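You operate a simulated robot arm through the tools that you are given. There is no shell and no other tool.

You are at the controls of a simulated robot arm. One attempt, no reset.

Task
Level the white tube rig, then start its water.
Fine: bubble inside the ring and green knob shut before the blue knob is opened; blue knob and red wheel fully open.

It is judged by the outcome, as a careful person would: the job done as asked, and still so three seconds after it is handed in. It fails if anything else is knocked over, pushed out of place, dropped, spilled or broken.

Robot
A 6-joint arm with a three-finger gripper, fixed in place. Base frame: the origin is at the foot of the arm, x ahead of it, y to its left, z up; the work surface is at about z = 900. Lengths are in mm, angles in degrees, forces in N, time in s.
Its first joint turns from -166.0 to 166.0 degrees. Payload 4.89 kg.
The tool frame sits at the grasp point between the pads (the TCP): z along the fingers, y along the line on which they close. The tips reach 30 mm beyond it. Largest opening 164 mm; the body of the gripper starts 125 mm behind the TCP.
Orientation is that of the tool frame in the base frame, as [roll, pitch, yaw] about the fixed x, y, z axes, in that order (R = Rz(yaw) Ry(pitch) Rx(roll)). With the fingers straight down and closing along the base's y, the tool's x points along the base's -x, its y along +y and its z along -z.

Tools
- The arm moves only by the tool nudge_tool. Its argument "moves" is a list of rows, each a list of 7 numbers: the shift along the tool's x, y, z in units of 40 mm (1.0 is 40 mm), then the turn, a rotation vector about the tool's x, y, z in units of 6 degrees (1.0 is 6 degrees), then the opening, from 0 (shut) to 1 (fully open). In form: [[dx, dy, dz, wx, wy, wz, hand], ...]. A call has 1 to 20 rows; each row shifts and turns the commanded pose from where the row before left it, along the tool's axes as they then stand. A call with a number of a shift or a turn outside -1 to 1 is refused whole. Each row takes 0.2 s and may step no farther than 50 mm and 8.6 degrees from the row before; otherwise, or with a gripper value out of range, the whole call is refused. Where a pose cannot be reached the arm comes as near as it can. A force on the tool above 40 N (or 10 N above the force at the start of the call, whichever is more), or a blocked arm, ends the call early, and 0.2 s more pass. Each finger travels about 108 mm/s and halts on what it meets, pressing with about 31 N; the grip force reading is that of the motor and also rises with nothing between the fingers. The clock runs only during rows and for 0.2 s after the last one: add rows that do not move to give the fingers time. It gives the time, the measured TCP pose, the force on the tool (base axes), the opening and the grip force at its end, in the units of the frame above (readings bear some noise), with the torque about the TCP (base axes, N m) and any sound that the robot's microphone picked up.
- Cameras (640 x 400 px; columns grow to the right, rows downward): "scene" is fixed at [220, 499.5, 1559.9]; the picture's right is [-0.33, -0.94, 0.00], its down [-0.43, 0.15, -0.89] and it looks along [0.84, -0.29, -0.46] (base axes); focal length 313 px, centre (320, 200). "wrist" rides on the gripper at [76, -2, -152] in the tool frame; the picture's right is [0.02, 1.00, 0.00], its down [-0.88, 0.02, -0.47] and it looks along [-0.47, 0.01, 0.88] (tool axes); focal length 247 px, centre (320, 200). There is no depth. A picture from a camera that has moved, and an enlarged one, comes with that camera's place and axes in the base frame and with its lens.
- snapshot(camera): a new picture of that camera. No time passes.
- move_column(by): slides the trunk up (or, below 0, down) by that many mm; the arm rides with it, the base frame stays. It gives what a move gives, with no picture.
- inspect(camera, box): a new picture of the part [left, top, right, bottom] of that camera's present view, enlarged. No time passes.
- job_done(): hands the job in; it is judged then, once.

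Nothing tells you positions but the pictures and the camera data. Unless the task says otherwise, let go and move clear before handing in.

The tools are called as a command line: name --pt "numbers of a row" for each row, then --argument value for the rest, lists and objects as JSON in quotes. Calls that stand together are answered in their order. nudge_tool: Moves the arm, as the interface text tells. Its arguments: {"type":"object","properties":{"moves":{"type":"array"}},"required":["moves"]} The other tools are called the same way: move_column (by) slides the trunk up or down; snapshot (camera) takes a picture; inspect (camera, box) takes an enlarged picture of a part of a camera's view; job_done () hands the job in.

At the start:

```text
clock: 0.0
position: [707.2, -33.7, 1355.3]
tcp_rot: [180.0, 0.1, 180.0]
ft_force: [0.2, 0.2, 0.2]
moment: [0.02, 0.01, -0.01]
width: 163.7
grasp_force: 0.0
trunk travel left (down, up): [-200.0, 190.0]
```

scene: 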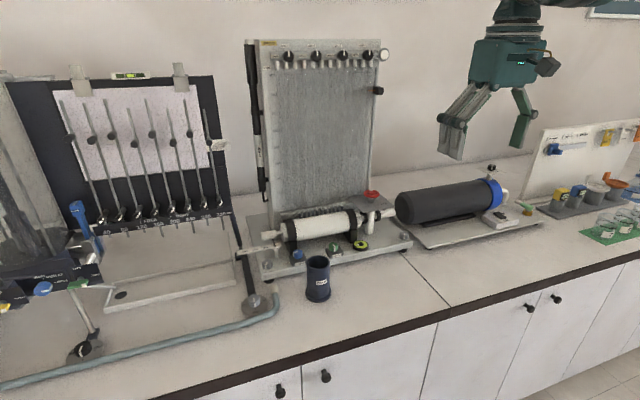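
wrist: 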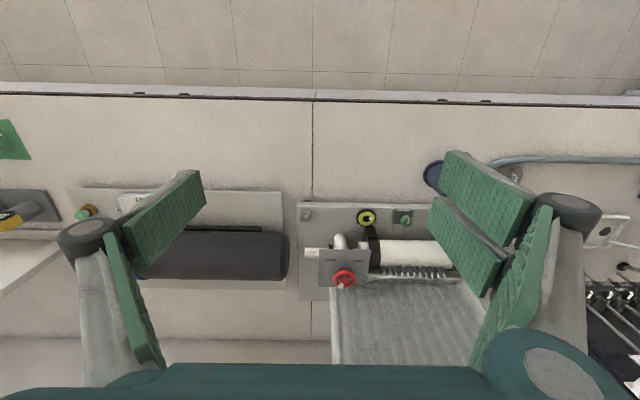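

I see a bench with several apparatus; the white tube rig in the middle has a red wheel, a green knob, a yellow-black bullseye level and a white tube. I'll look closer before moving anything.

inspect --camera "scene" --box '[230, 170, 430, 295]'

inspect --camera "wrist" --box '[280, 180, 480, 305]'

inspect --camera "scene" --box '[240, 30, 440, 155]'

inspect --camera "scene" --box '[0, 180, 240, 330]'

```text
3.20 times, centred on (330, 232) of scene
camera zoom: at [220.0, 499.5, 1559.9], right [-0.33, -0.94, 0.0], down [-0.43, 0.15, -0.89], along [0.84, -0.29, -0.46], focal length 1002 px, centre (288, 96)
```

zoom: 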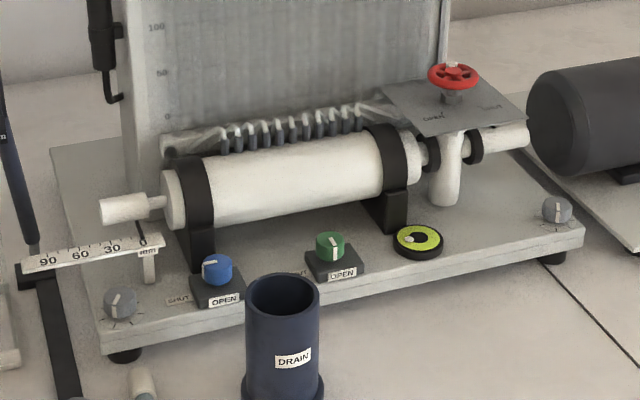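

```text
3.20 times, centred on (380, 242) of wrist
camera zoom: at [629.4, -34.4, 1507.5], right [-0.02, 1.0, 0.0], down [0.88, 0.02, 0.47], along [0.47, 0.01, -0.88], focal length 790 px, centre (128, 64)
```

zoom: 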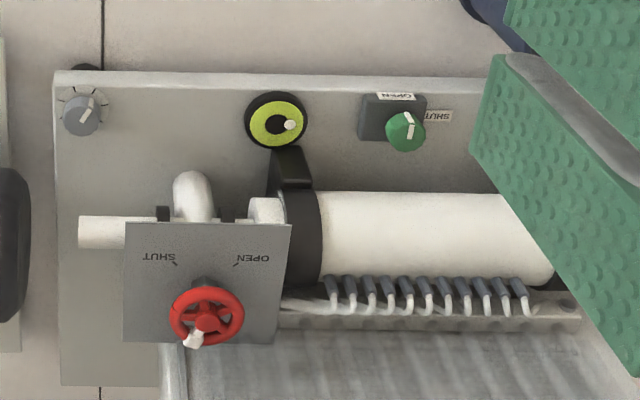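

```text
3.20 times, centred on (340, 92) of scene
camera zoom: at [220.0, 499.5, 1559.9], right [-0.33, -0.94, 0.0], down [-0.43, 0.15, -0.89], along [0.84, -0.29, -0.46], focal length 1002 px, centre (256, 544)
```

zoom: 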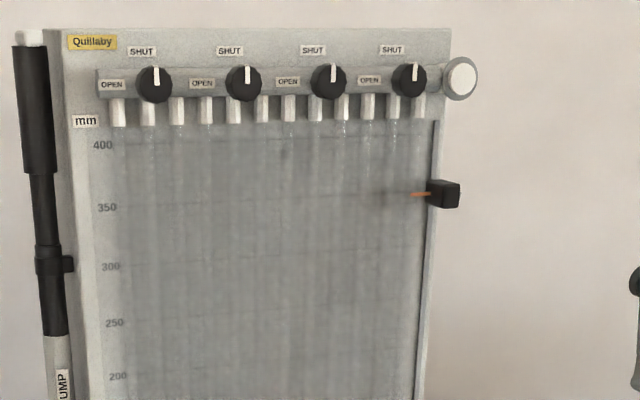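

```text
2.67 times, centred on (120, 255) of scene
camera zoom: at [220.0, 499.5, 1559.9], right [-0.33, -0.94, 0.0], down [-0.43, 0.15, -0.89], along [0.84, -0.29, -0.46], focal length 835 px, centre (853, 53)
```

zoom: 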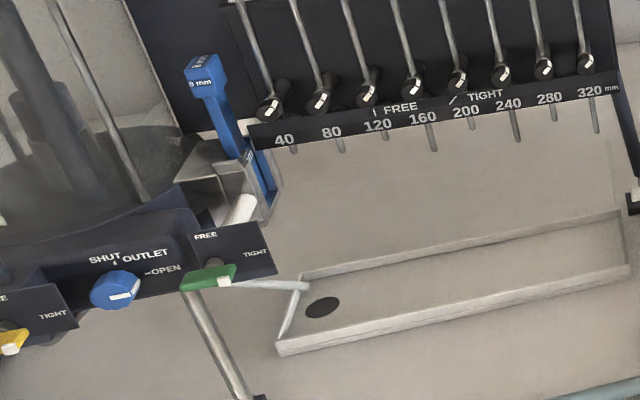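

The white tube rig's parts triangulate to: green knob near (970,194,975), bullseye (975,95,954), right level screw (968,-64,963), red wheel (1046,30,1101). Blue knob is about (971,309,975) and the left level screw about (968,404,962). I'll move closer, above the level, to look from the wrist.

nudge_tool --pt "-0.6 0.46 0.7 0 0 0 1" --pt "-0.6 0.46 0.7 0 0 0 1" --pt "-0.6 0.46 0.7 0 0 0 1" --pt "-0.6 0.46 0.7 0 0 0 1" --pt "-0.6 0.46 0.7 0 0 0 1" --pt "-0.6 0.46 0.7 0 0 0 1" --pt "-0.6 0.46 0.7 0 0 0 1" --pt "0 0 0 0 0 0 1"

snapshot --camera "wrist"

snapshot --camera "scene"

```text
clock: 1.8
position: [877.2, 95.3, 1160.7]
tcp_rot: [-179.9, -0.1, -180.0]
ft_force: [0.7, 0.4, 0.6]
moment: [-0.06, 0.15, 0.04]
width: 164.0
grasp_force: 0.1
trunk travel left (down, up): [-200.0, 190.0]
```

```text
taken
camera wrist: at [800.7, 94.2, 1313.8], right [-0.02, 1.0, 0.0], down [0.88, 0.02, 0.47], along [0.47, 0.01, -0.88], focal length 247 px, centre (320, 200)
```

wrist: 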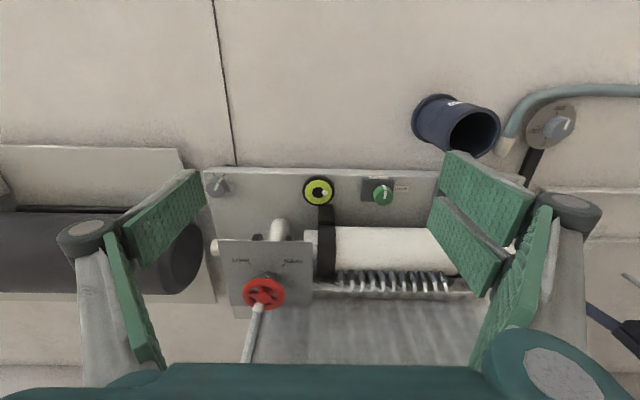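

```text
taken
```

scene: 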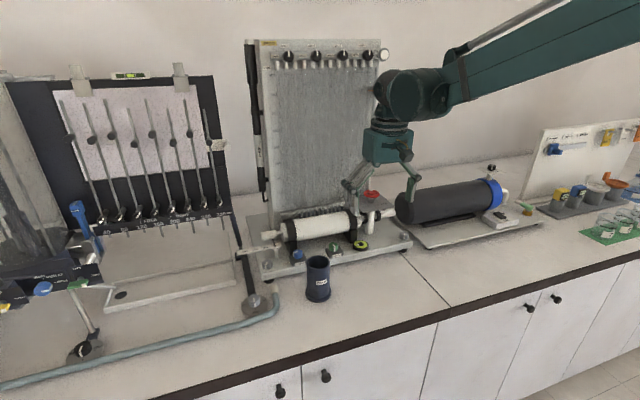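

inspect --camera "wrist" --box '[285, 165, 365, 215]'

inspect --camera "wrist" --box '[345, 165, 425, 215]'

inspect --camera "wrist" --box '[180, 155, 260, 205]'

inspect --camera "wrist" --box '[200, 230, 328, 310]'

inspect --camera "scene" --box '[230, 230, 294, 270]'

inspect --camera "scene" --box '[280, 230, 344, 270]'

```text
8.00 times, centred on (325, 190) of wrist
camera zoom: at [800.7, 94.2, 1313.8], right [-0.02, 1.0, 0.0], down [0.88, 0.02, 0.47], along [0.47, 0.01, -0.88], focal length 1976 px, centre (280, 280)
```

zoom: 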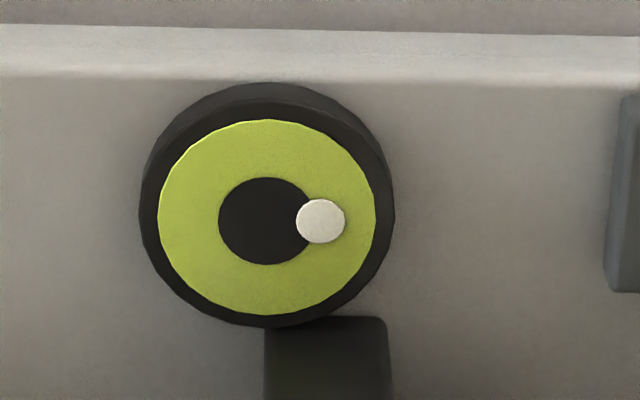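

```text
8.00 times, centred on (385, 190) of wrist
camera zoom: at [800.7, 94.2, 1313.8], right [-0.02, 1.0, 0.0], down [0.88, 0.02, 0.47], along [0.47, 0.01, -0.88], focal length 1976 px, centre (-200, 280)
```

zoom: 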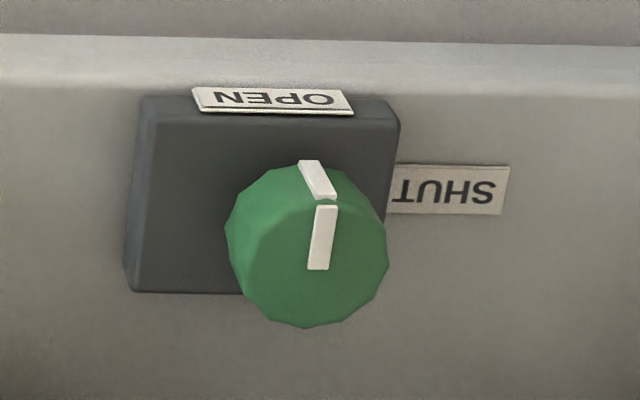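

```text
8.00 times, centred on (220, 180) of wrist
camera zoom: at [800.7, 94.2, 1313.8], right [-0.02, 1.0, 0.0], down [0.88, 0.02, 0.47], along [0.47, 0.01, -0.88], focal length 1976 px, centre (1120, 360)
```

zoom: 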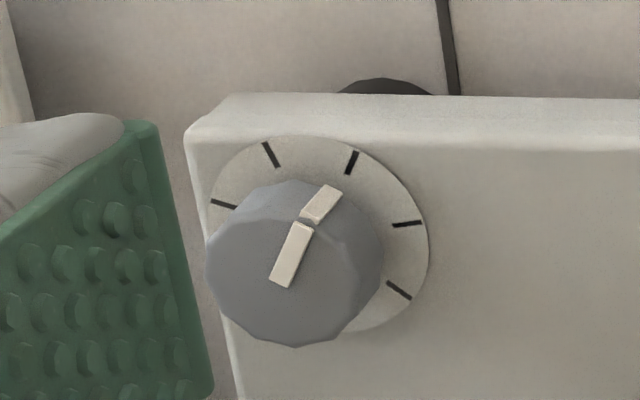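

```text
5.00 times, centred on (264, 270) of wrist
camera zoom: at [800.7, 94.2, 1313.8], right [-0.02, 1.0, 0.0], down [0.88, 0.02, 0.47], along [0.47, 0.01, -0.88], focal length 1235 px, centre (600, -150)
```

zoom: 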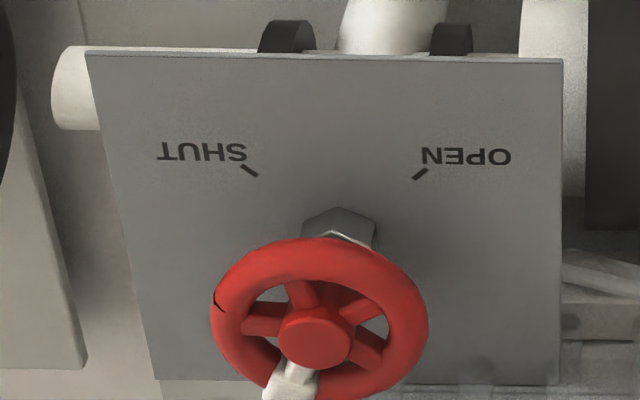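

```text
10.00 times, centred on (262, 250) of scene
camera zoom: at [220.0, 499.5, 1559.9], right [-0.33, -0.94, 0.0], down [-0.43, 0.15, -0.89], along [0.84, -0.29, -0.46], focal length 3131 px, centre (900, -300)
```

zoom: 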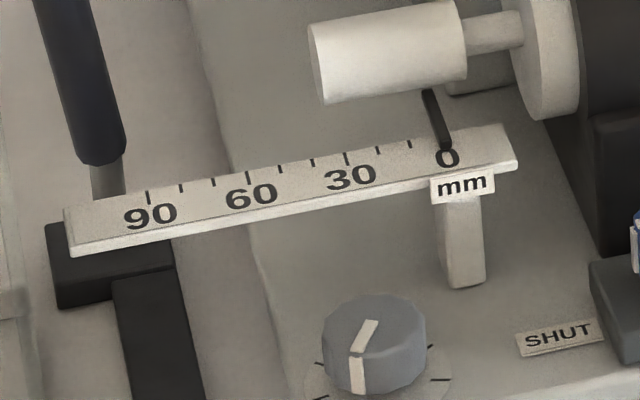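

```text
10.00 times, centred on (312, 250) of scene
camera zoom: at [220.0, 499.5, 1559.9], right [-0.33, -0.94, 0.0], down [-0.43, 0.15, -0.89], along [0.84, -0.29, -0.46], focal length 3131 px, centre (400, -300)
```

zoom: 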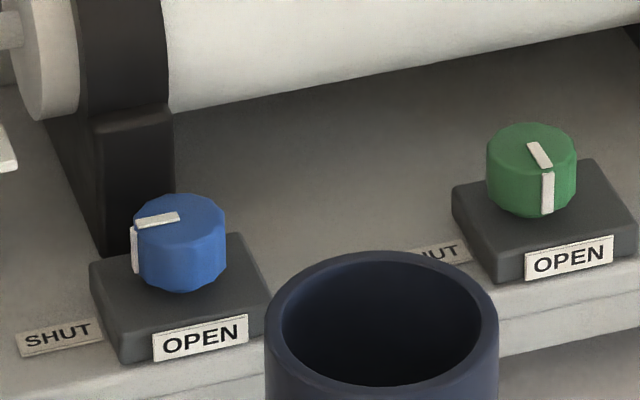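

The bubble sits off the ring toward +y, so the +y side is high. Green reads OPEN and blue reads SHUT. Next I'll check the wheel's marker and the other controls more closely.

inspect --camera "scene" --box '[345, 180, 409, 220]'

inspect --camera "wrist" --box '[220, 260, 316, 370]'

inspect --camera "scene" --box '[385, 220, 433, 250]'

inspect --camera "scene" --box '[246, 240, 294, 290]'

```text
10.00 times, centred on (377, 200) of scene
camera zoom: at [220.0, 499.5, 1559.9], right [-0.33, -0.94, 0.0], down [-0.43, 0.15, -0.89], along [0.84, -0.29, -0.46], focal length 3131 px, centre (-250, 200)
```

zoom: 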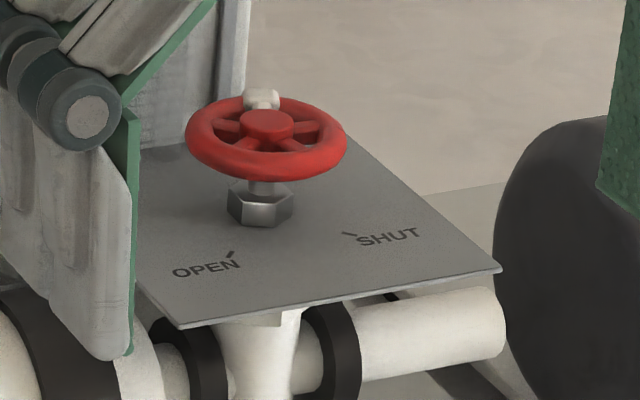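

```text
3.64 times, centred on (268, 315) of wrist
camera zoom: at [800.7, 94.2, 1313.8], right [-0.02, 1.0, 0.0], down [0.88, 0.02, 0.47], along [0.47, 0.01, -0.88], focal length 898 px, centre (509, -218)
```

zoom: 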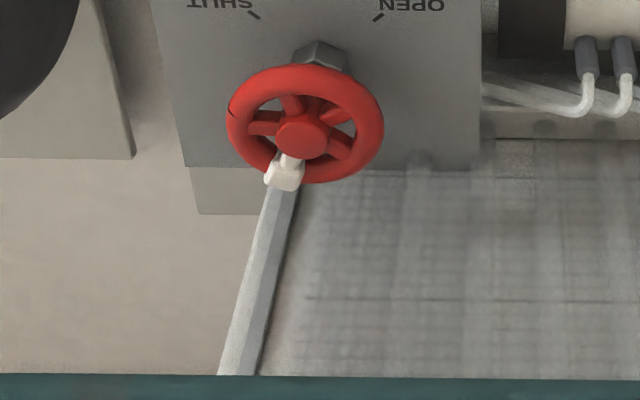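

```text
13.33 times, centred on (409, 235) of scene
camera zoom: at [220.0, 499.5, 1559.9], right [-0.33, -0.94, 0.0], down [-0.43, 0.15, -0.89], along [0.84, -0.29, -0.46], focal length 4174 px, centre (-867, -267)
```

zoom: 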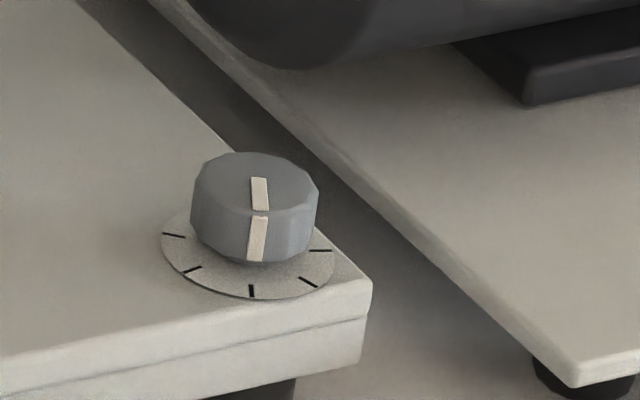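

```text
8.00 times, centred on (270, 265) of scene
camera zoom: at [220.0, 499.5, 1559.9], right [-0.33, -0.94, 0.0], down [-0.43, 0.15, -0.89], along [0.84, -0.29, -0.46], focal length 2505 px, centre (720, -320)
```

zoom: 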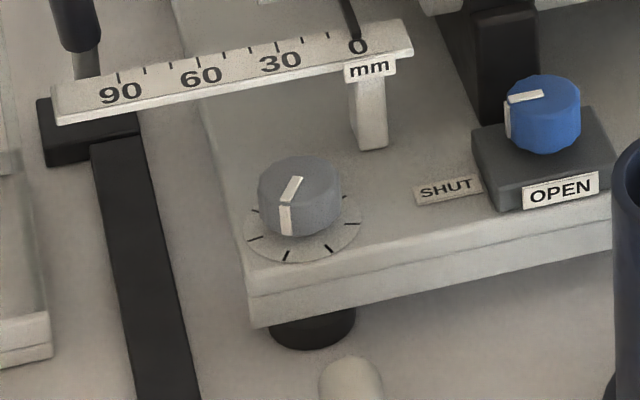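

The wheel's white marker points away (+x), with SHUT and OPEN ticks on the near side, so I expect it opens counter-clockwise by about 150°. I'll start with the right level screw and test reach above it with a narrowed gripper.

nudge_tool --pt "0 -0.9 0 0 0 0 0.35" --pt "0 -0.9 0 0 0 0 0.35" --pt "0 -0.9 0 0 0 0 0.35" --pt "0 -0.9 0 0 0 0 0.35" --pt "-0.4 -0.4 0.4 0 0 0 0.35" --pt "-0.5 0 0.5 0 0 0 0.35" --pt "-0.5 0 0.6 0 0 0 0.35" --pt "-0.5 0 0.6 0 0 0 0.35" --pt "0 0 0 0 0 0 0.35"

snapshot --camera "wrist"

snapshot --camera "scene"

```text
clock: 3.8
position: [953.4, -65.5, 1076.7]
tcp_rot: [-180.0, 0.0, 180.0]
ft_force: [0.5, 0.0, -1.4]
moment: [0.03, 0.08, 0.03]
width: 57.2
grasp_force: 0.1
trunk travel left (down, up): [-200.0, 190.0]
```

```text
taken
camera wrist: at [876.2, -66.0, 1228.1], right [-0.02, 1.0, 0.0], down [0.88, 0.02, 0.47], along [0.47, 0.01, -0.88], focal length 247 px, centre (320, 200)
```

wrist: 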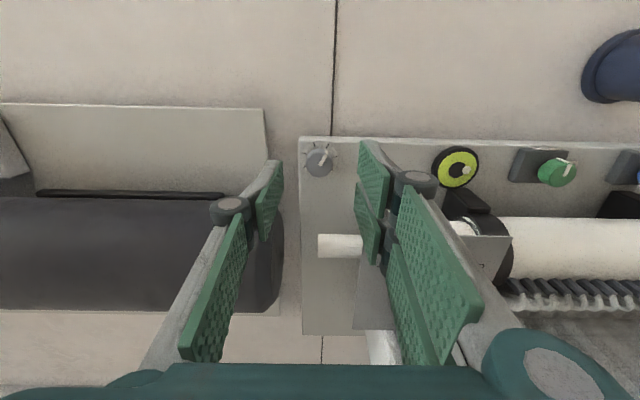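

```text
taken
```

scene: 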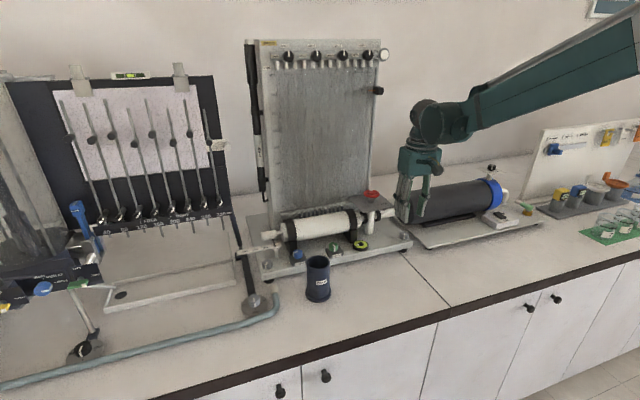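

Reach is fine here. I'll zoom in on the knob and level from this viewpoint to refine positions.

inspect --camera "wrist" --box '[280, 135, 360, 185]'

inspect --camera "wrist" --box '[420, 140, 500, 190]'

```text
8.00 times, centred on (320, 160) of wrist
camera zoom: at [876.2, -66.0, 1228.1], right [-0.02, 1.0, 0.0], down [0.88, 0.02, 0.47], along [0.47, 0.01, -0.88], focal length 1976 px, centre (320, 520)
```

zoom: 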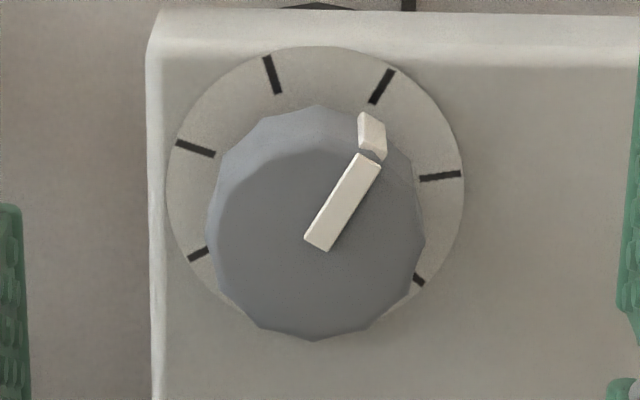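

```text
8.00 times, centred on (460, 165) of wrist
camera zoom: at [876.2, -66.0, 1228.1], right [-0.02, 1.0, 0.0], down [0.88, 0.02, 0.47], along [0.47, 0.01, -0.88], focal length 1976 px, centre (-800, 480)
```

zoom: 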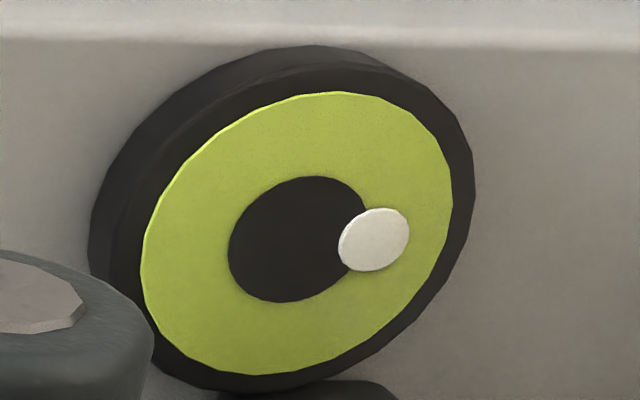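

Refined: right screw axis is about (970,-65), top z ≈ 968, plate z ≈ 948. I'll descend to straddle it with tips just above the dial.

nudge_tool --pt "-0.4 0 0.6 0 0 0 0.35" --pt "0 0 0.6 0 0 0 0.35" --pt "0 0 0.5 0 0 0 0.35" --pt "0 0 0 0 0 0 0.35"

snapshot --camera "wrist"

inspect --camera "scene" --box '[360, 180, 456, 240]'

```text
clock: 4.2
position: [961.8, -64.2, 1057.6]
tcp_rot: [180.0, -0.3, -179.9]
ft_force: [-10.5, 0.6, -1.2]
moment: [-0.05, -0.12, 0.41]
width: 57.7
grasp_force: 0.2
trunk travel left (down, up): [-200.0, 190.0]
stopped in row 2: the force on the tool passed its limit at 52 N (the readings are from after the stop); the commanded pose is now the measured one
```

```text
taken
camera wrist: at [885.4, -66.0, 1209.2], right [-0.02, 1.0, 0.0], down [0.88, 0.02, 0.47], along [0.47, 0.01, -0.88], focal length 247 px, centre (320, 200)
```

wrist: 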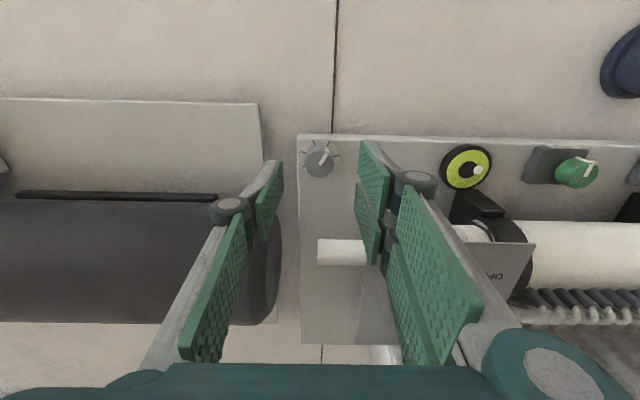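

```text
6.67 times, centred on (408, 210) of scene
camera zoom: at [220.0, 499.5, 1559.9], right [-0.33, -0.94, 0.0], down [-0.43, 0.15, -0.89], along [0.84, -0.29, -0.46], focal length 2087 px, centre (-267, 133)
```

zoom: 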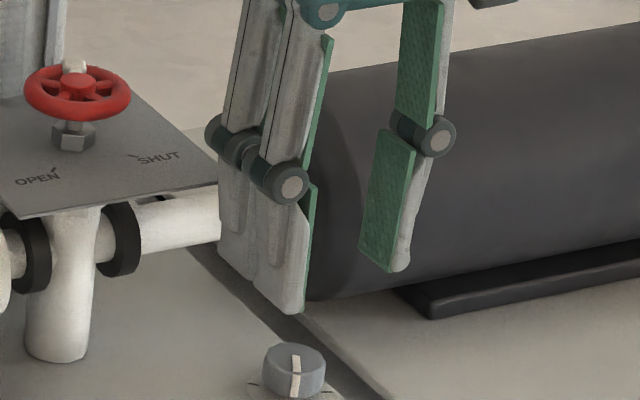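

The wider double finger on the +y side touched the wheel panel's corner. I'll back off and turn the hand a quarter turn so the double finger faces the robot, away from the panel.

nudge_tool --pt "0.5 -0.1 -0.2 0 0 0 0.35" --pt "0 0 -0.6 0 0 0 0.35" --pt "0 0 0 0 0 -1 0.35" --pt "0 0 0 0 0 -1 0.35" --pt "0 0 0 0 0 -1 0.35" --pt "0 0 0 0 0 -1 0.35" --pt "0 0 0 0 0 -1 0.35" --pt "0 0 0 0 0 -1 0.35" --pt "0 0 0 0 0 -1 0.35" --pt "0 0 0 0 0 -1 0.35" --pt "0 0 0 0 0 -1 0.35" --pt "0 0 0 0 0 -1 0.35" --pt "0 0 0 0 0 -1 0.35" --pt "0 0 0 0 0 -1 0.35" --pt "0 0 0 0 0 -1 0.35" --pt "0 0 0 0 0 -1 0.35" --pt "0 0 0 0 0 -1 0.35" --pt "0 0 0 0 0 0 0.35"

snapshot --camera "wrist"

inspect --camera "scene" --box '[330, 120, 490, 220]'

```text
clock: 8.0
position: [942.7, -67.7, 1086.8]
tcp_rot: [179.8, 0.0, -89.9]
ft_force: [0.5, 0.1, -0.1]
moment: [0.02, 0.0, -0.04]
width: 57.4
grasp_force: 0.1
trunk travel left (down, up): [-200.0, 190.0]
```

```text
taken
camera wrist: at [944.8, -144.9, 1239.8], right [-1.0, -0.02, 0.01], down [-0.02, 0.88, 0.47], along [-0.02, 0.47, -0.88], focal length 247 px, centre (320, 200)
```

wrist: 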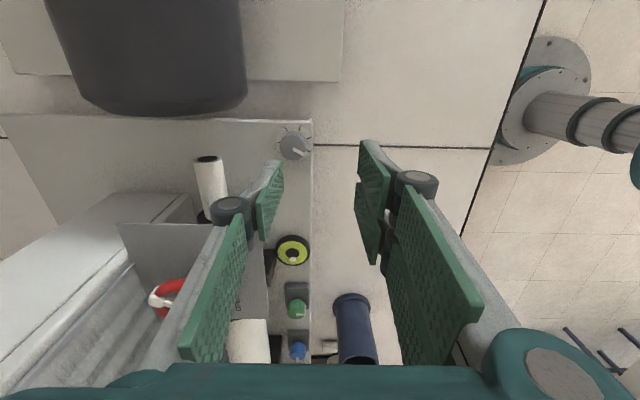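

```text
4.00 times, centred on (410, 170) of scene
camera zoom: at [220.0, 499.5, 1559.9], right [-0.33, -0.94, 0.0], down [-0.43, 0.15, -0.89], along [0.84, -0.29, -0.46], focal length 1252 px, centre (-40, 320)
```

zoom: 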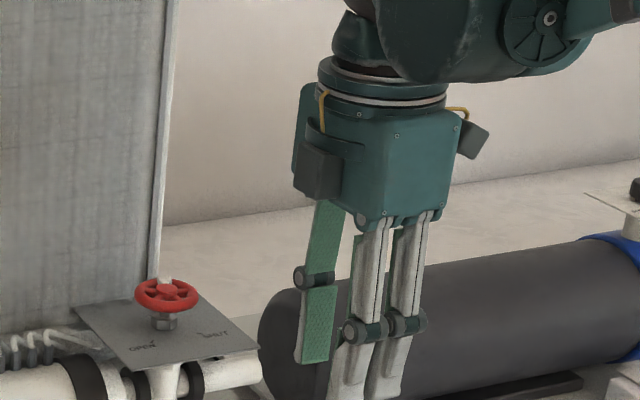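

The hand turned cleanly; the controls now line up down the wrist view. I'll inspect the knob and the finger pads.

inspect --camera "wrist" --box '[240, 110, 400, 270]'

inspect --camera "wrist" --box '[268, 225, 318, 365]'

```text
2.50 times, centred on (320, 190) of wrist
camera zoom: at [944.8, -144.9, 1239.8], right [-1.0, -0.02, 0.01], down [-0.02, 0.88, 0.47], along [-0.02, 0.47, -0.88], focal length 617 px, centre (320, 225)
```

zoom: 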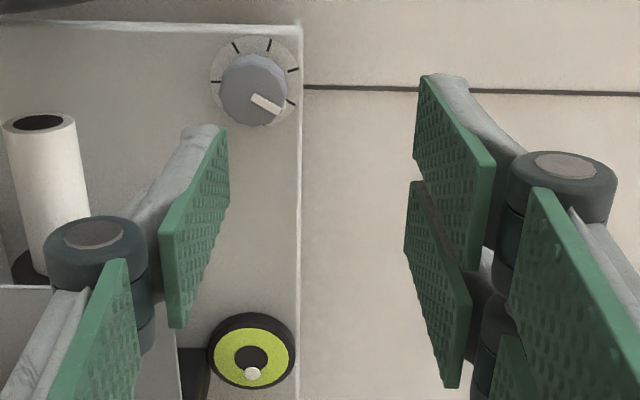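

```text
2.86 times, centred on (293, 295) of wrist
camera zoom: at [944.8, -144.9, 1239.8], right [-1.0, -0.02, 0.01], down [-0.02, 0.88, 0.47], along [-0.02, 0.47, -0.88], focal length 706 px, centre (397, -71)
```

zoom: 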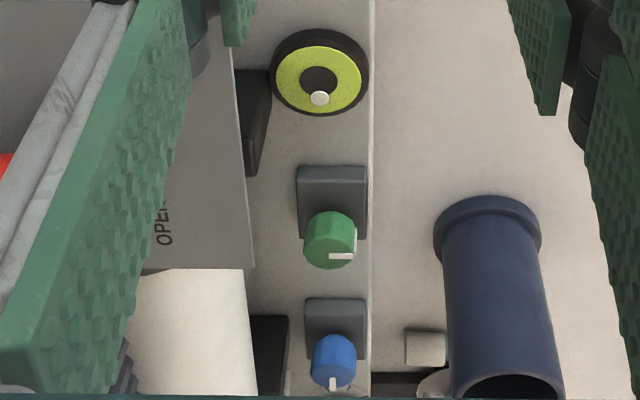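

I'll set the hand so the double finger is to the front-left and the single finger back-right, clear of the pipe and panel, and move to just above the right screw.

nudge_tool --pt "0 0 0 0 0 1 0.28" --pt "0 0 0 0 0 1 0.28" --pt "0 0 0 0 0 1 0.28" --pt "0 0 0 0 0 1 0.28" --pt "-0.24 -0.64 0.3 0 0 0 0.28" --pt "0 0 0.6 0 0 0 0.28" --pt "0 0 0.6 0 0 0 0.28" --pt "0 0 0 0 0 0 0.28"

snapshot --camera "wrist"

inspect --camera "scene" --box '[360, 170, 456, 250]'

```text
clock: 9.8
position: [968.5, -70.5, 1026.6]
tcp_rot: [179.8, -0.2, -113.9]
ft_force: [1.0, -0.4, 0.0]
moment: [0.0, 0.05, -0.01]
width: 45.9
grasp_force: 0.2
trunk travel left (down, up): [-200.0, 190.0]
```

```text
taken
camera wrist: at [939.5, -141.2, 1179.4], right [-0.92, 0.39, 0.01], down [0.34, 0.81, 0.47], along [0.18, 0.44, -0.88], focal length 247 px, centre (320, 200)
```

wrist: 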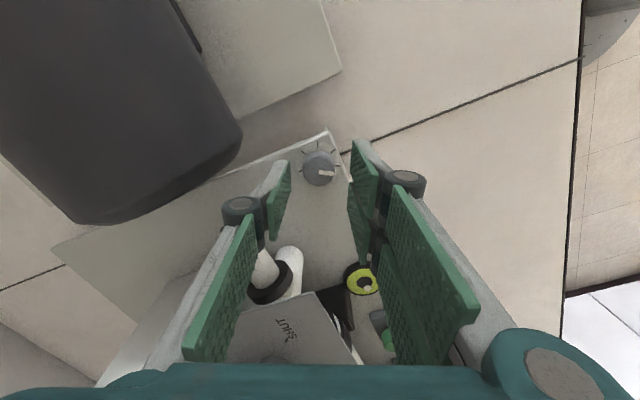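

```text
5.00 times, centred on (408, 210) of scene
camera zoom: at [220.0, 499.5, 1559.9], right [-0.33, -0.94, 0.0], down [-0.43, 0.15, -0.89], along [0.84, -0.29, -0.46], focal length 1565 px, centre (-120, 150)
```

zoom: 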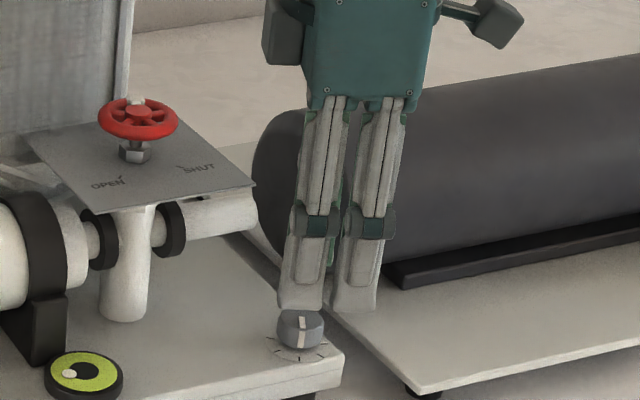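

inspect --camera "wrist" --box '[270, 130, 390, 210]'

```text
5.00 times, centred on (330, 170) of wrist
camera zoom: at [939.5, -141.2, 1179.4], right [-0.92, 0.39, 0.01], down [0.34, 0.81, 0.47], along [0.18, 0.44, -0.88], focal length 1235 px, centre (270, 350)
```

zoom: 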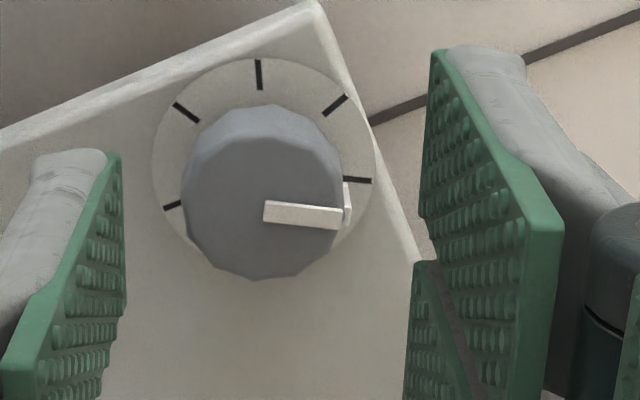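

nudge_tool --pt "-0.145 -0.02 0.4 0 0 0 0.28" --pt "0 0 0.35 0 0 0 0.28" --pt "0 0 0.3 0 0 0 0.28" --pt "0 0 0 0 0 0 0.28"

inspect --camera "scene" --box '[370, 190, 450, 250]'

snapshot --camera "wrist"

```text
clock: 10.8
position: [972.5, -65.8, 985.7]
tcp_rot: [179.7, 0.0, -113.9]
ft_force: [0.0, -0.1, -0.5]
moment: [0.01, 0.03, -0.01]
width: 45.9
grasp_force: 0.0
trunk travel left (down, up): [-200.0, 190.0]
```

```text
6.67 times, centred on (410, 220) of scene
camera zoom: at [220.0, 499.5, 1559.9], right [-0.33, -0.94, 0.0], down [-0.43, 0.15, -0.89], along [0.84, -0.29, -0.46], focal length 2087 px, centre (-280, 67)
```

zoom: 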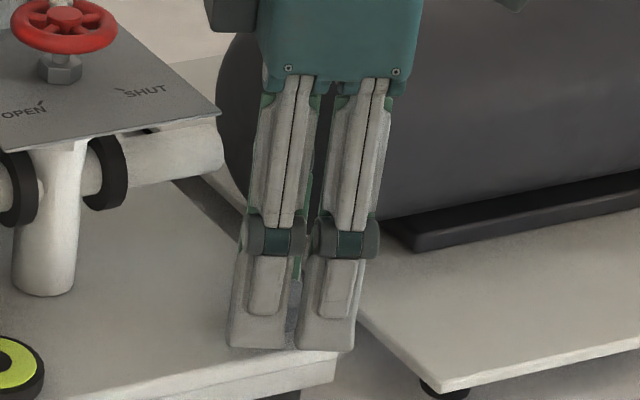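

```text
taken
camera wrist: at [942.9, -135.1, 1137.9], right [-0.92, 0.39, 0.01], down [0.34, 0.81, 0.47], along [0.18, 0.44, -0.88], focal length 247 px, centre (320, 200)
```

wrist: 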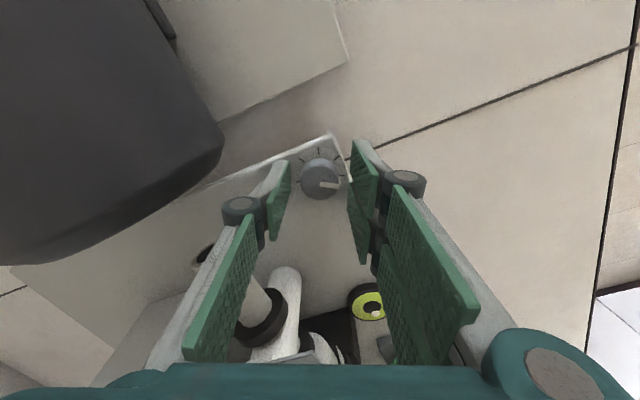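

The fingers straddle the knob with no contact. Now close on it.

nudge_tool --pt "0 0 0 0 0 0 0.22" --pt "0 0 0 0 0 0 0.15" --pt "0 0 0 0 0 0 0.12" --pt "0 0 0 0 0 0 0.12"

inspect --camera "wrist" --box '[270, 130, 430, 350]'

```text
clock: 11.8
position: [972.4, -65.2, 985.3]
tcp_rot: [179.6, -0.1, -113.9]
ft_force: [14.5, -3.2, 4.1]
moment: [-0.03, -0.46, 0.0]
width: 28.4
grasp_force: 44.8
trunk travel left (down, up): [-200.0, 190.0]
```

```text
1.82 times, centred on (350, 240) of wrist
camera zoom: at [943.3, -135.4, 1138.0], right [-0.92, 0.39, 0.0], down [0.34, 0.81, 0.47], along [0.18, 0.44, -0.88], focal length 449 px, centre (266, 127)
```

zoom: 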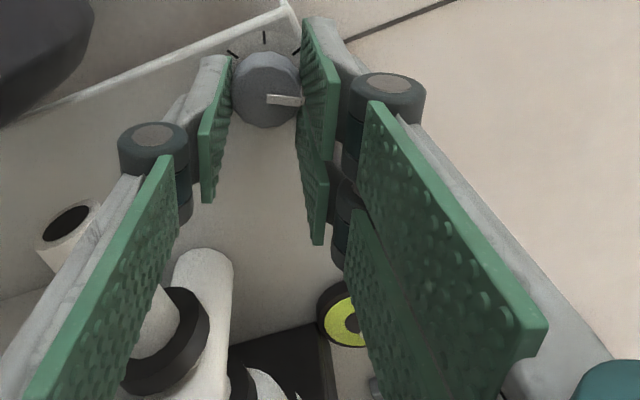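

Gripped (28 mm). I'll turn it clockwise about 24° and watch torque and the bubble.

nudge_tool --pt "0 -0.02 0 0 0 0 0.12" --pt "0 -0.01 0 0 0 0.7 0.12" --pt "0 -0.01 0 0 0 0.7 0.12" --pt "0 -0.01 0 0 0 0.7 0.12" --pt "0 -0.01 0 0 0 0.7 0.12" --pt "0 0 0 0 0 0 0.12"

inspect --camera "wrist" --box '[270, 130, 430, 350]'

inspect --camera "scene" --box '[337, 230, 385, 260]'

```text
clock: 12.9
position: [971.5, -65.2, 985.7]
tcp_rot: [179.5, -0.3, -127.0]
ft_force: [-3.3, 1.7, -10.2]
moment: [0.33, -0.18, -0.03]
width: 28.5
grasp_force: 44.8
trunk travel left (down, up): [-200.0, 190.0]
stopped in row 5: the force on the tool passed its limit at 42 N (the readings are from after the stop); the commanded pose is now the measured one
```

```text
1.82 times, centred on (350, 240) of wrist
camera zoom: at [928.9, -127.0, 1138.3], right [-0.81, 0.58, 0.01], down [0.52, 0.71, 0.47], along [0.27, 0.38, -0.88], focal length 449 px, centre (266, 127)
```

zoom: 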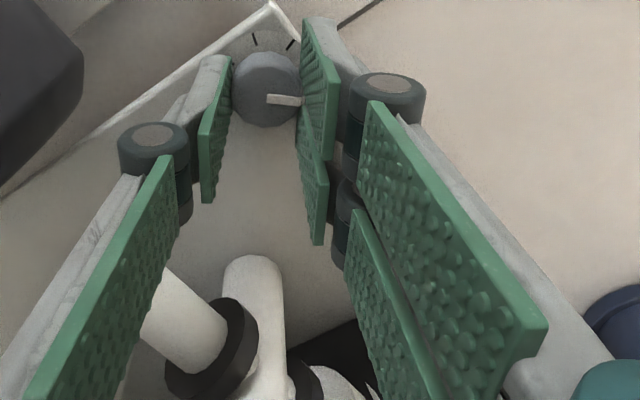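

```text
13.33 times, centred on (361, 245) of scene
camera zoom: at [220.0, 499.5, 1559.9], right [-0.33, -0.94, 0.0], down [-0.43, 0.15, -0.89], along [0.84, -0.29, -0.46], focal length 4174 px, centre (-227, -400)
```

zoom: 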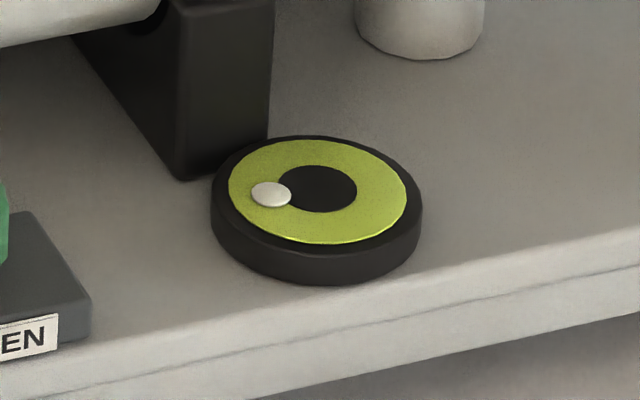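

Clockwise moved the bubble farther off and the corner dropped, so this screw needs to go counter-clockwise by roughly 65°. I'll release, wind the hand clockwise clear of the knob, and regrip.

nudge_tool --pt "0 0 0 0 0 0 0.28" --pt "0 0 0 0 0 0 0.28" --pt "0.05 0 0 0 0 0 0.28" --pt "0 0 0 0 0 0 0.28"

inspect --camera "wrist" --box '[270, 130, 390, 210]'

snapshot --camera "wrist"

```text
clock: 13.9
position: [970.7, -65.9, 986.7]
tcp_rot: [179.6, -0.2, -127.0]
ft_force: [0.0, 0.5, -0.7]
moment: [0.0, 0.01, 0.01]
width: 46.2
grasp_force: 0.1
trunk travel left (down, up): [-200.0, 190.0]
```

```text
5.00 times, centred on (330, 170) of wrist
camera zoom: at [927.4, -128.3, 1138.7], right [-0.81, 0.58, 0.01], down [0.52, 0.71, 0.47], along [0.27, 0.38, -0.88], focal length 1235 px, centre (270, 350)
```

zoom: 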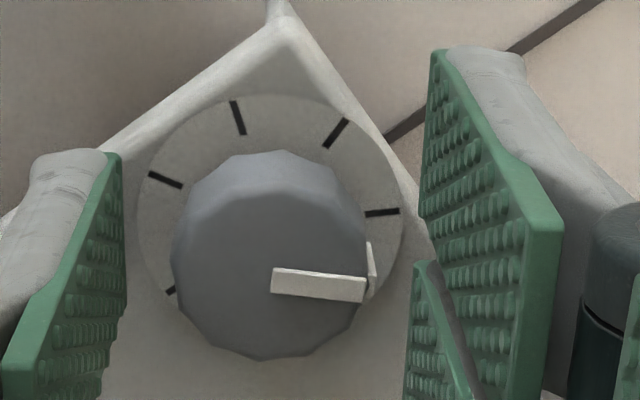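

```text
taken
camera wrist: at [927.4, -128.3, 1138.7], right [-0.81, 0.58, 0.01], down [0.52, 0.71, 0.47], along [0.27, 0.38, -0.88], focal length 247 px, centre (320, 200)
```

wrist: 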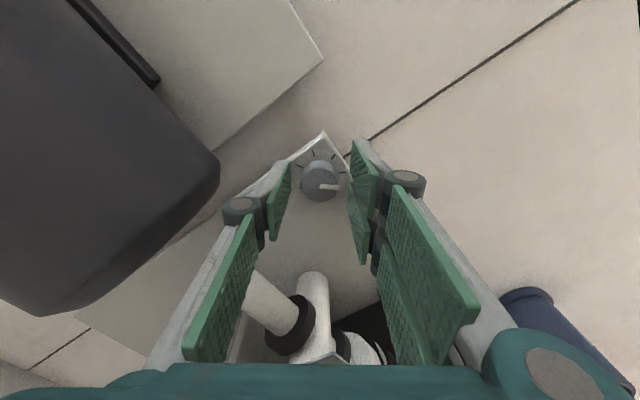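

The TCP is centred on the knob. Rotate the open hand clockwise ~26°, then regrip.

nudge_tool --pt "0 0 0 0 0 0.9 0.26" --pt "0 0 0 0 0 0.9 0.26" --pt "0 0 0 0 0 0.9 0.26" --pt "0 0 0 0 0 0.9 0.26" --pt "0 0 0 0 0 0.7 0.26" --pt "0 0 0 0 0 0 0.2" --pt "0 0 0 0 0 0 0.12" --pt "0 0 0 0 0 0 0.12" --pt "0 0 0 0 0 0 0.12"

snapshot --camera "wrist"

```text
clock: 15.9
position: [969.9, -65.7, 985.6]
tcp_rot: [179.8, -0.5, -152.7]
ft_force: [-16.4, 22.4, -11.3]
moment: [0.69, 0.19, 0.08]
width: 28.9
grasp_force: 45.0
trunk travel left (down, up): [-200.0, 190.0]
```

```text
taken
camera wrist: at [904.4, -102.2, 1138.3], right [-0.48, 0.88, 0.01], down [0.78, 0.42, 0.47], along [0.41, 0.23, -0.88], focal length 247 px, centre (320, 200)
```

wrist: 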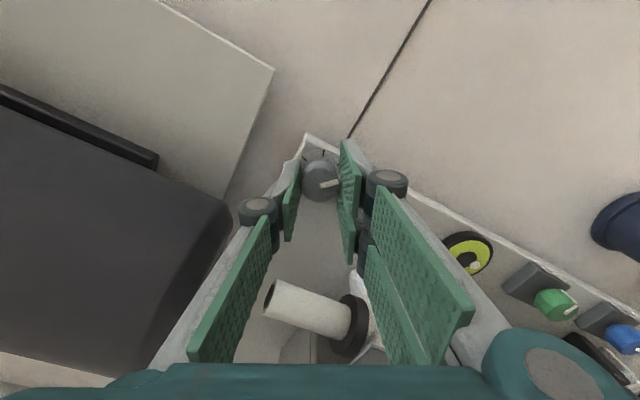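

nudge_tool --pt "0 0.03 0 0 0 0 0.12" --pt "0 0 0 0 0 -0.6 0.12" --pt "0 0 0 0 0 -0.6 0.12" --pt "0 0 0 0 0 -0.6 0.12" --pt "0 0 0 0 0 -0.6 0.12" --pt "0 0 0 0 0 0 0.12"

snapshot --camera "wrist"

```text
clock: 17.3
position: [971.2, -66.7, 986.5]
tcp_rot: [179.5, -0.4, -138.4]
ft_force: [-11.9, 4.4, -10.8]
moment: [-0.26, 0.56, -0.02]
width: 29.2
grasp_force: 45.1
trunk travel left (down, up): [-200.0, 190.0]
```

```text
taken
camera wrist: at [915.8, -117.9, 1138.2], right [-0.68, 0.73, 0.01], down [0.65, 0.6, 0.47], along [0.34, 0.32, -0.88], focal length 247 px, centre (320, 200)
```

wrist: 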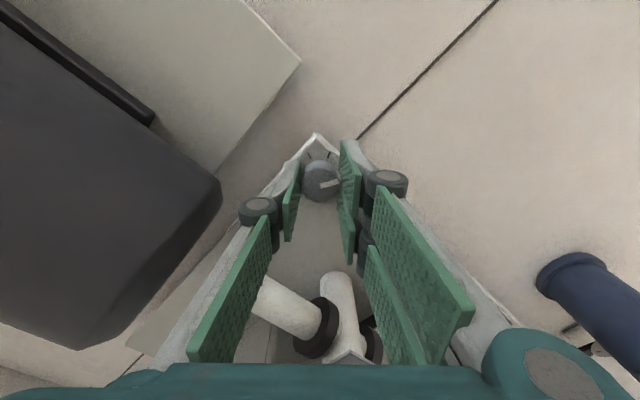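

nudge_tool --pt "0 0.015 0 0 0 -0.6 0.12" --pt "0 0 -0.005 0 0 -0.6 0.12" --pt "0 0 -0.005 0 0 -0.6 0.12" --pt "0 0 -0.005 0 0 -0.6 0.12" --pt "0 0 -0.005 0 0 -0.6 0.12" --pt "0 0 -0.005 0 0 -0.6 0.12" --pt "0 0 0 0 0 0 0.12"

snapshot --camera "wrist"

inspect --camera "scene" --box '[337, 230, 385, 260]'

```text
clock: 18.9
position: [970.7, -66.2, 984.8]
tcp_rot: [179.6, -0.2, -116.7]
ft_force: [2.1, -14.7, -24.4]
moment: [-0.66, -0.07, -0.03]
width: 29.1
grasp_force: 44.9
trunk travel left (down, up): [-200.0, 190.0]
```

```text
taken
camera wrist: at [939.5, -135.2, 1138.1], right [-0.9, 0.43, 0.01], down [0.38, 0.79, 0.47], along [0.2, 0.43, -0.88], focal length 247 px, centre (320, 200)
```

wrist: 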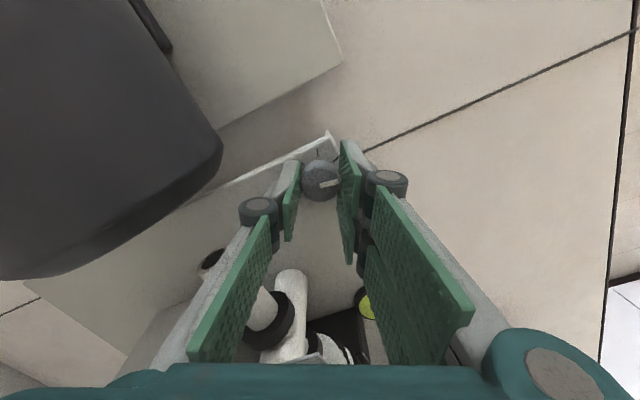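

```text
13.33 times, centred on (361, 245) of scene
camera zoom: at [220.0, 499.5, 1559.9], right [-0.33, -0.94, 0.0], down [-0.43, 0.15, -0.89], along [0.84, -0.29, -0.46], focal length 4174 px, centre (-227, -400)
```

zoom: 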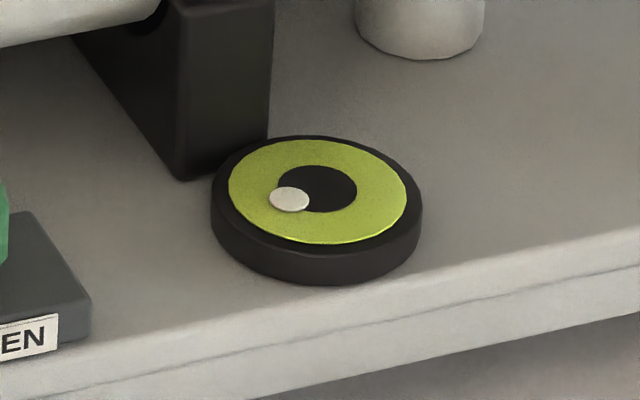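

Counter-clockwise works: the bubble moves toward the front-right corner as this screw turns. About 32° more is needed here, then the left screw. Release, rewind, and regrip.

nudge_tool --pt "0 0 0 0 0 0 0.26" --pt "0 0 0 0 0 0 0.26" --pt "0 0 0 0 0 0.9 0.26" --pt "0 0 0 0 0 0.9 0.26" --pt "0 0 0 0 0 0.9 0.26" --pt "0 0 0 0 0 0.9 0.26" --pt "0 0 0 0 0 0.9 0.26" --pt "0 0 0 0 0 0.9 0.26" --pt "0 0 0 0 0 0 0.26"

inspect --camera "wrist" --box '[270, 130, 390, 210]'

snapshot --camera "wrist"

```text
clock: 20.9
position: [969.9, -65.9, 987.6]
tcp_rot: [179.7, -0.3, -149.2]
ft_force: [-0.4, 0.4, -0.7]
moment: [0.0, -0.02, 0.01]
width: 42.8
grasp_force: 0.2
trunk travel left (down, up): [-200.0, 190.0]
```

```text
5.00 times, centred on (330, 170) of wrist
camera zoom: at [906.6, -106.1, 1140.2], right [-0.53, 0.85, 0.01], down [0.75, 0.47, 0.47], along [0.39, 0.25, -0.88], focal length 1235 px, centre (270, 350)
```

zoom: 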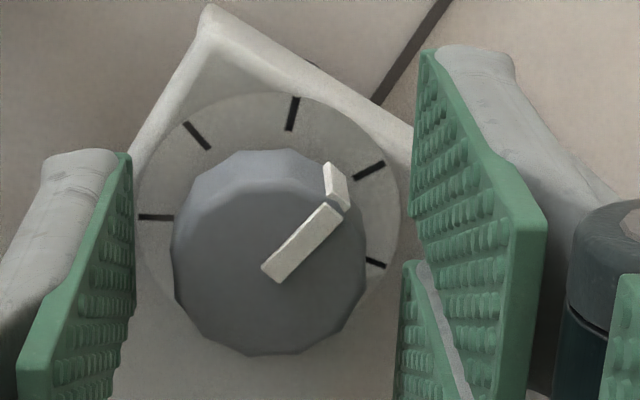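

```text
taken
camera wrist: at [906.6, -106.1, 1140.2], right [-0.53, 0.85, 0.01], down [0.75, 0.47, 0.47], along [0.39, 0.25, -0.88], focal length 247 px, centre (320, 200)
```

wrist: 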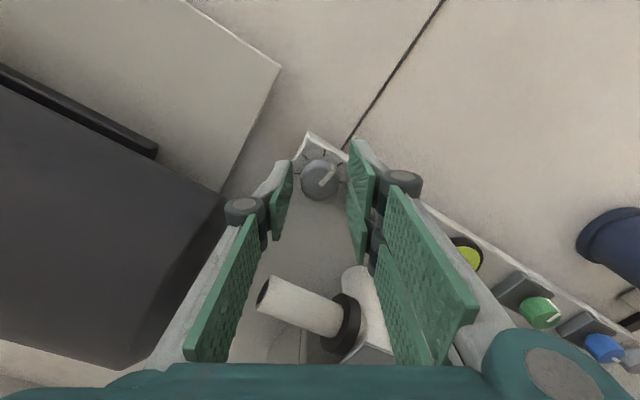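

nudge_tool --pt "0 0 0.05 0 0 0 0.2" --pt "0 0 0 0 0 0 0.12" --pt "0 0 0 0 0 0 0.12" --pt "0 0 0 0 0 0 0.12"

```text
clock: 21.9
position: [970.0, -65.2, 985.1]
tcp_rot: [179.7, -0.4, -149.2]
ft_force: [3.4, -2.1, 5.4]
moment: [-0.06, -0.07, 0.0]
width: 29.1
grasp_force: 44.8
trunk travel left (down, up): [-200.0, 190.0]
```

nudge_tool --pt "0 0 0 0 0 -0.6 0.12" --pt "0 0 0 0 0 -0.6 0.12" --pt "0 0 0 0 0 -0.6 0.12" --pt "0 0 0 0 0 -0.6 0.12" --pt "0 0 0 0 0 -0.6 0.12" --pt "0 0 0 0 0 0 0.12"

inspect --camera "scene" --box '[337, 230, 385, 260]'

```text
clock: 23.3
position: [971.5, -67.2, 984.6]
tcp_rot: [179.6, -0.4, -131.2]
ft_force: [10.5, -22.7, -0.4]
moment: [-1.15, 0.05, -0.04]
width: 29.1
grasp_force: 45.2
trunk travel left (down, up): [-200.0, 190.0]
```

```text
13.33 times, centred on (361, 245) of scene
camera zoom: at [220.0, 499.5, 1559.9], right [-0.33, -0.94, 0.0], down [-0.43, 0.15, -0.89], along [0.84, -0.29, -0.46], focal length 4174 px, centre (-227, -400)
```

zoom: 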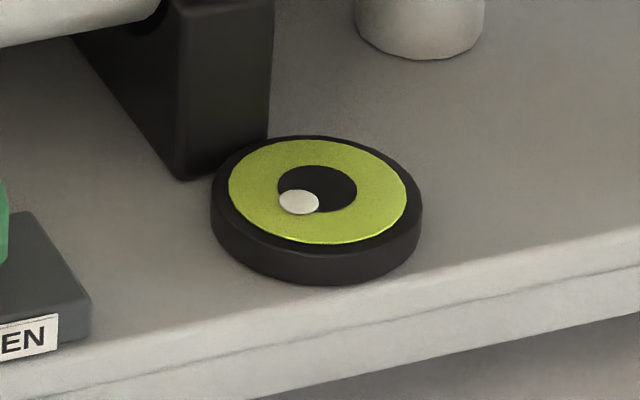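

nudge_tool --pt "0 -0.025 0 0 0 -0.6 0.12" --pt "0 -0.005 0 0 0 -0.6 0.12" --pt "0 0 0 0 0 -0.6 0.12" --pt "0 0 0 0 0 -0.6 0.12" --pt "0 0 0 0 0 0 0.12"

inspect --camera "scene" --box '[337, 230, 385, 260]'

snapshot --camera "wrist"

```text
clock: 24.5
position: [972.1, -66.9, 985.0]
tcp_rot: [179.5, -0.1, -116.8]
ft_force: [24.5, -20.4, 21.5]
moment: [-0.8, -0.62, -0.06]
width: 29.1
grasp_force: 44.8
trunk travel left (down, up): [-200.0, 190.0]
```

```text
13.33 times, centred on (361, 245) of scene
camera zoom: at [220.0, 499.5, 1559.9], right [-0.33, -0.94, 0.0], down [-0.43, 0.15, -0.89], along [0.84, -0.29, -0.46], focal length 4174 px, centre (-227, -400)
```

zoom: 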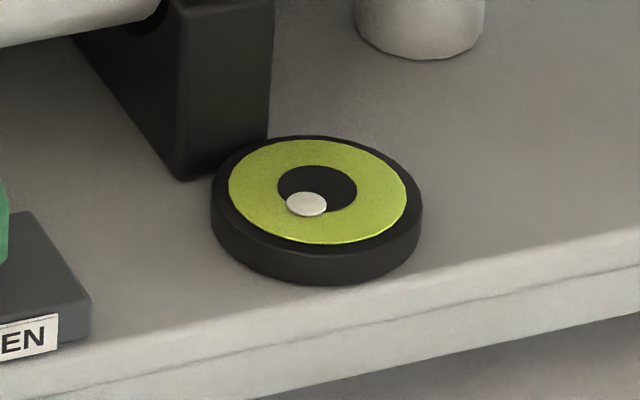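

```text
taken
camera wrist: at [939.0, -135.4, 1137.9], right [-0.9, 0.43, 0.01], down [0.38, 0.79, 0.47], along [0.2, 0.43, -0.88], focal length 247 px, centre (320, 200)
```

wrist: 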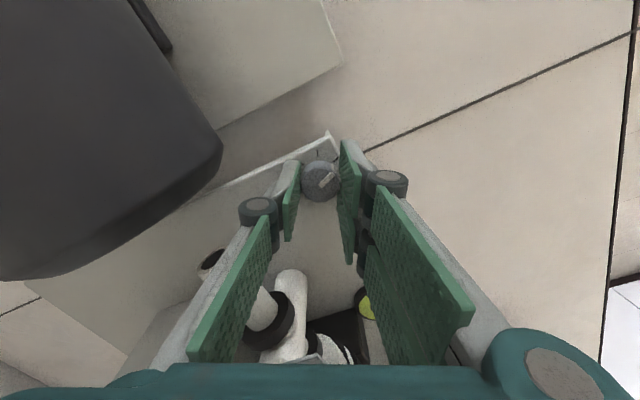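

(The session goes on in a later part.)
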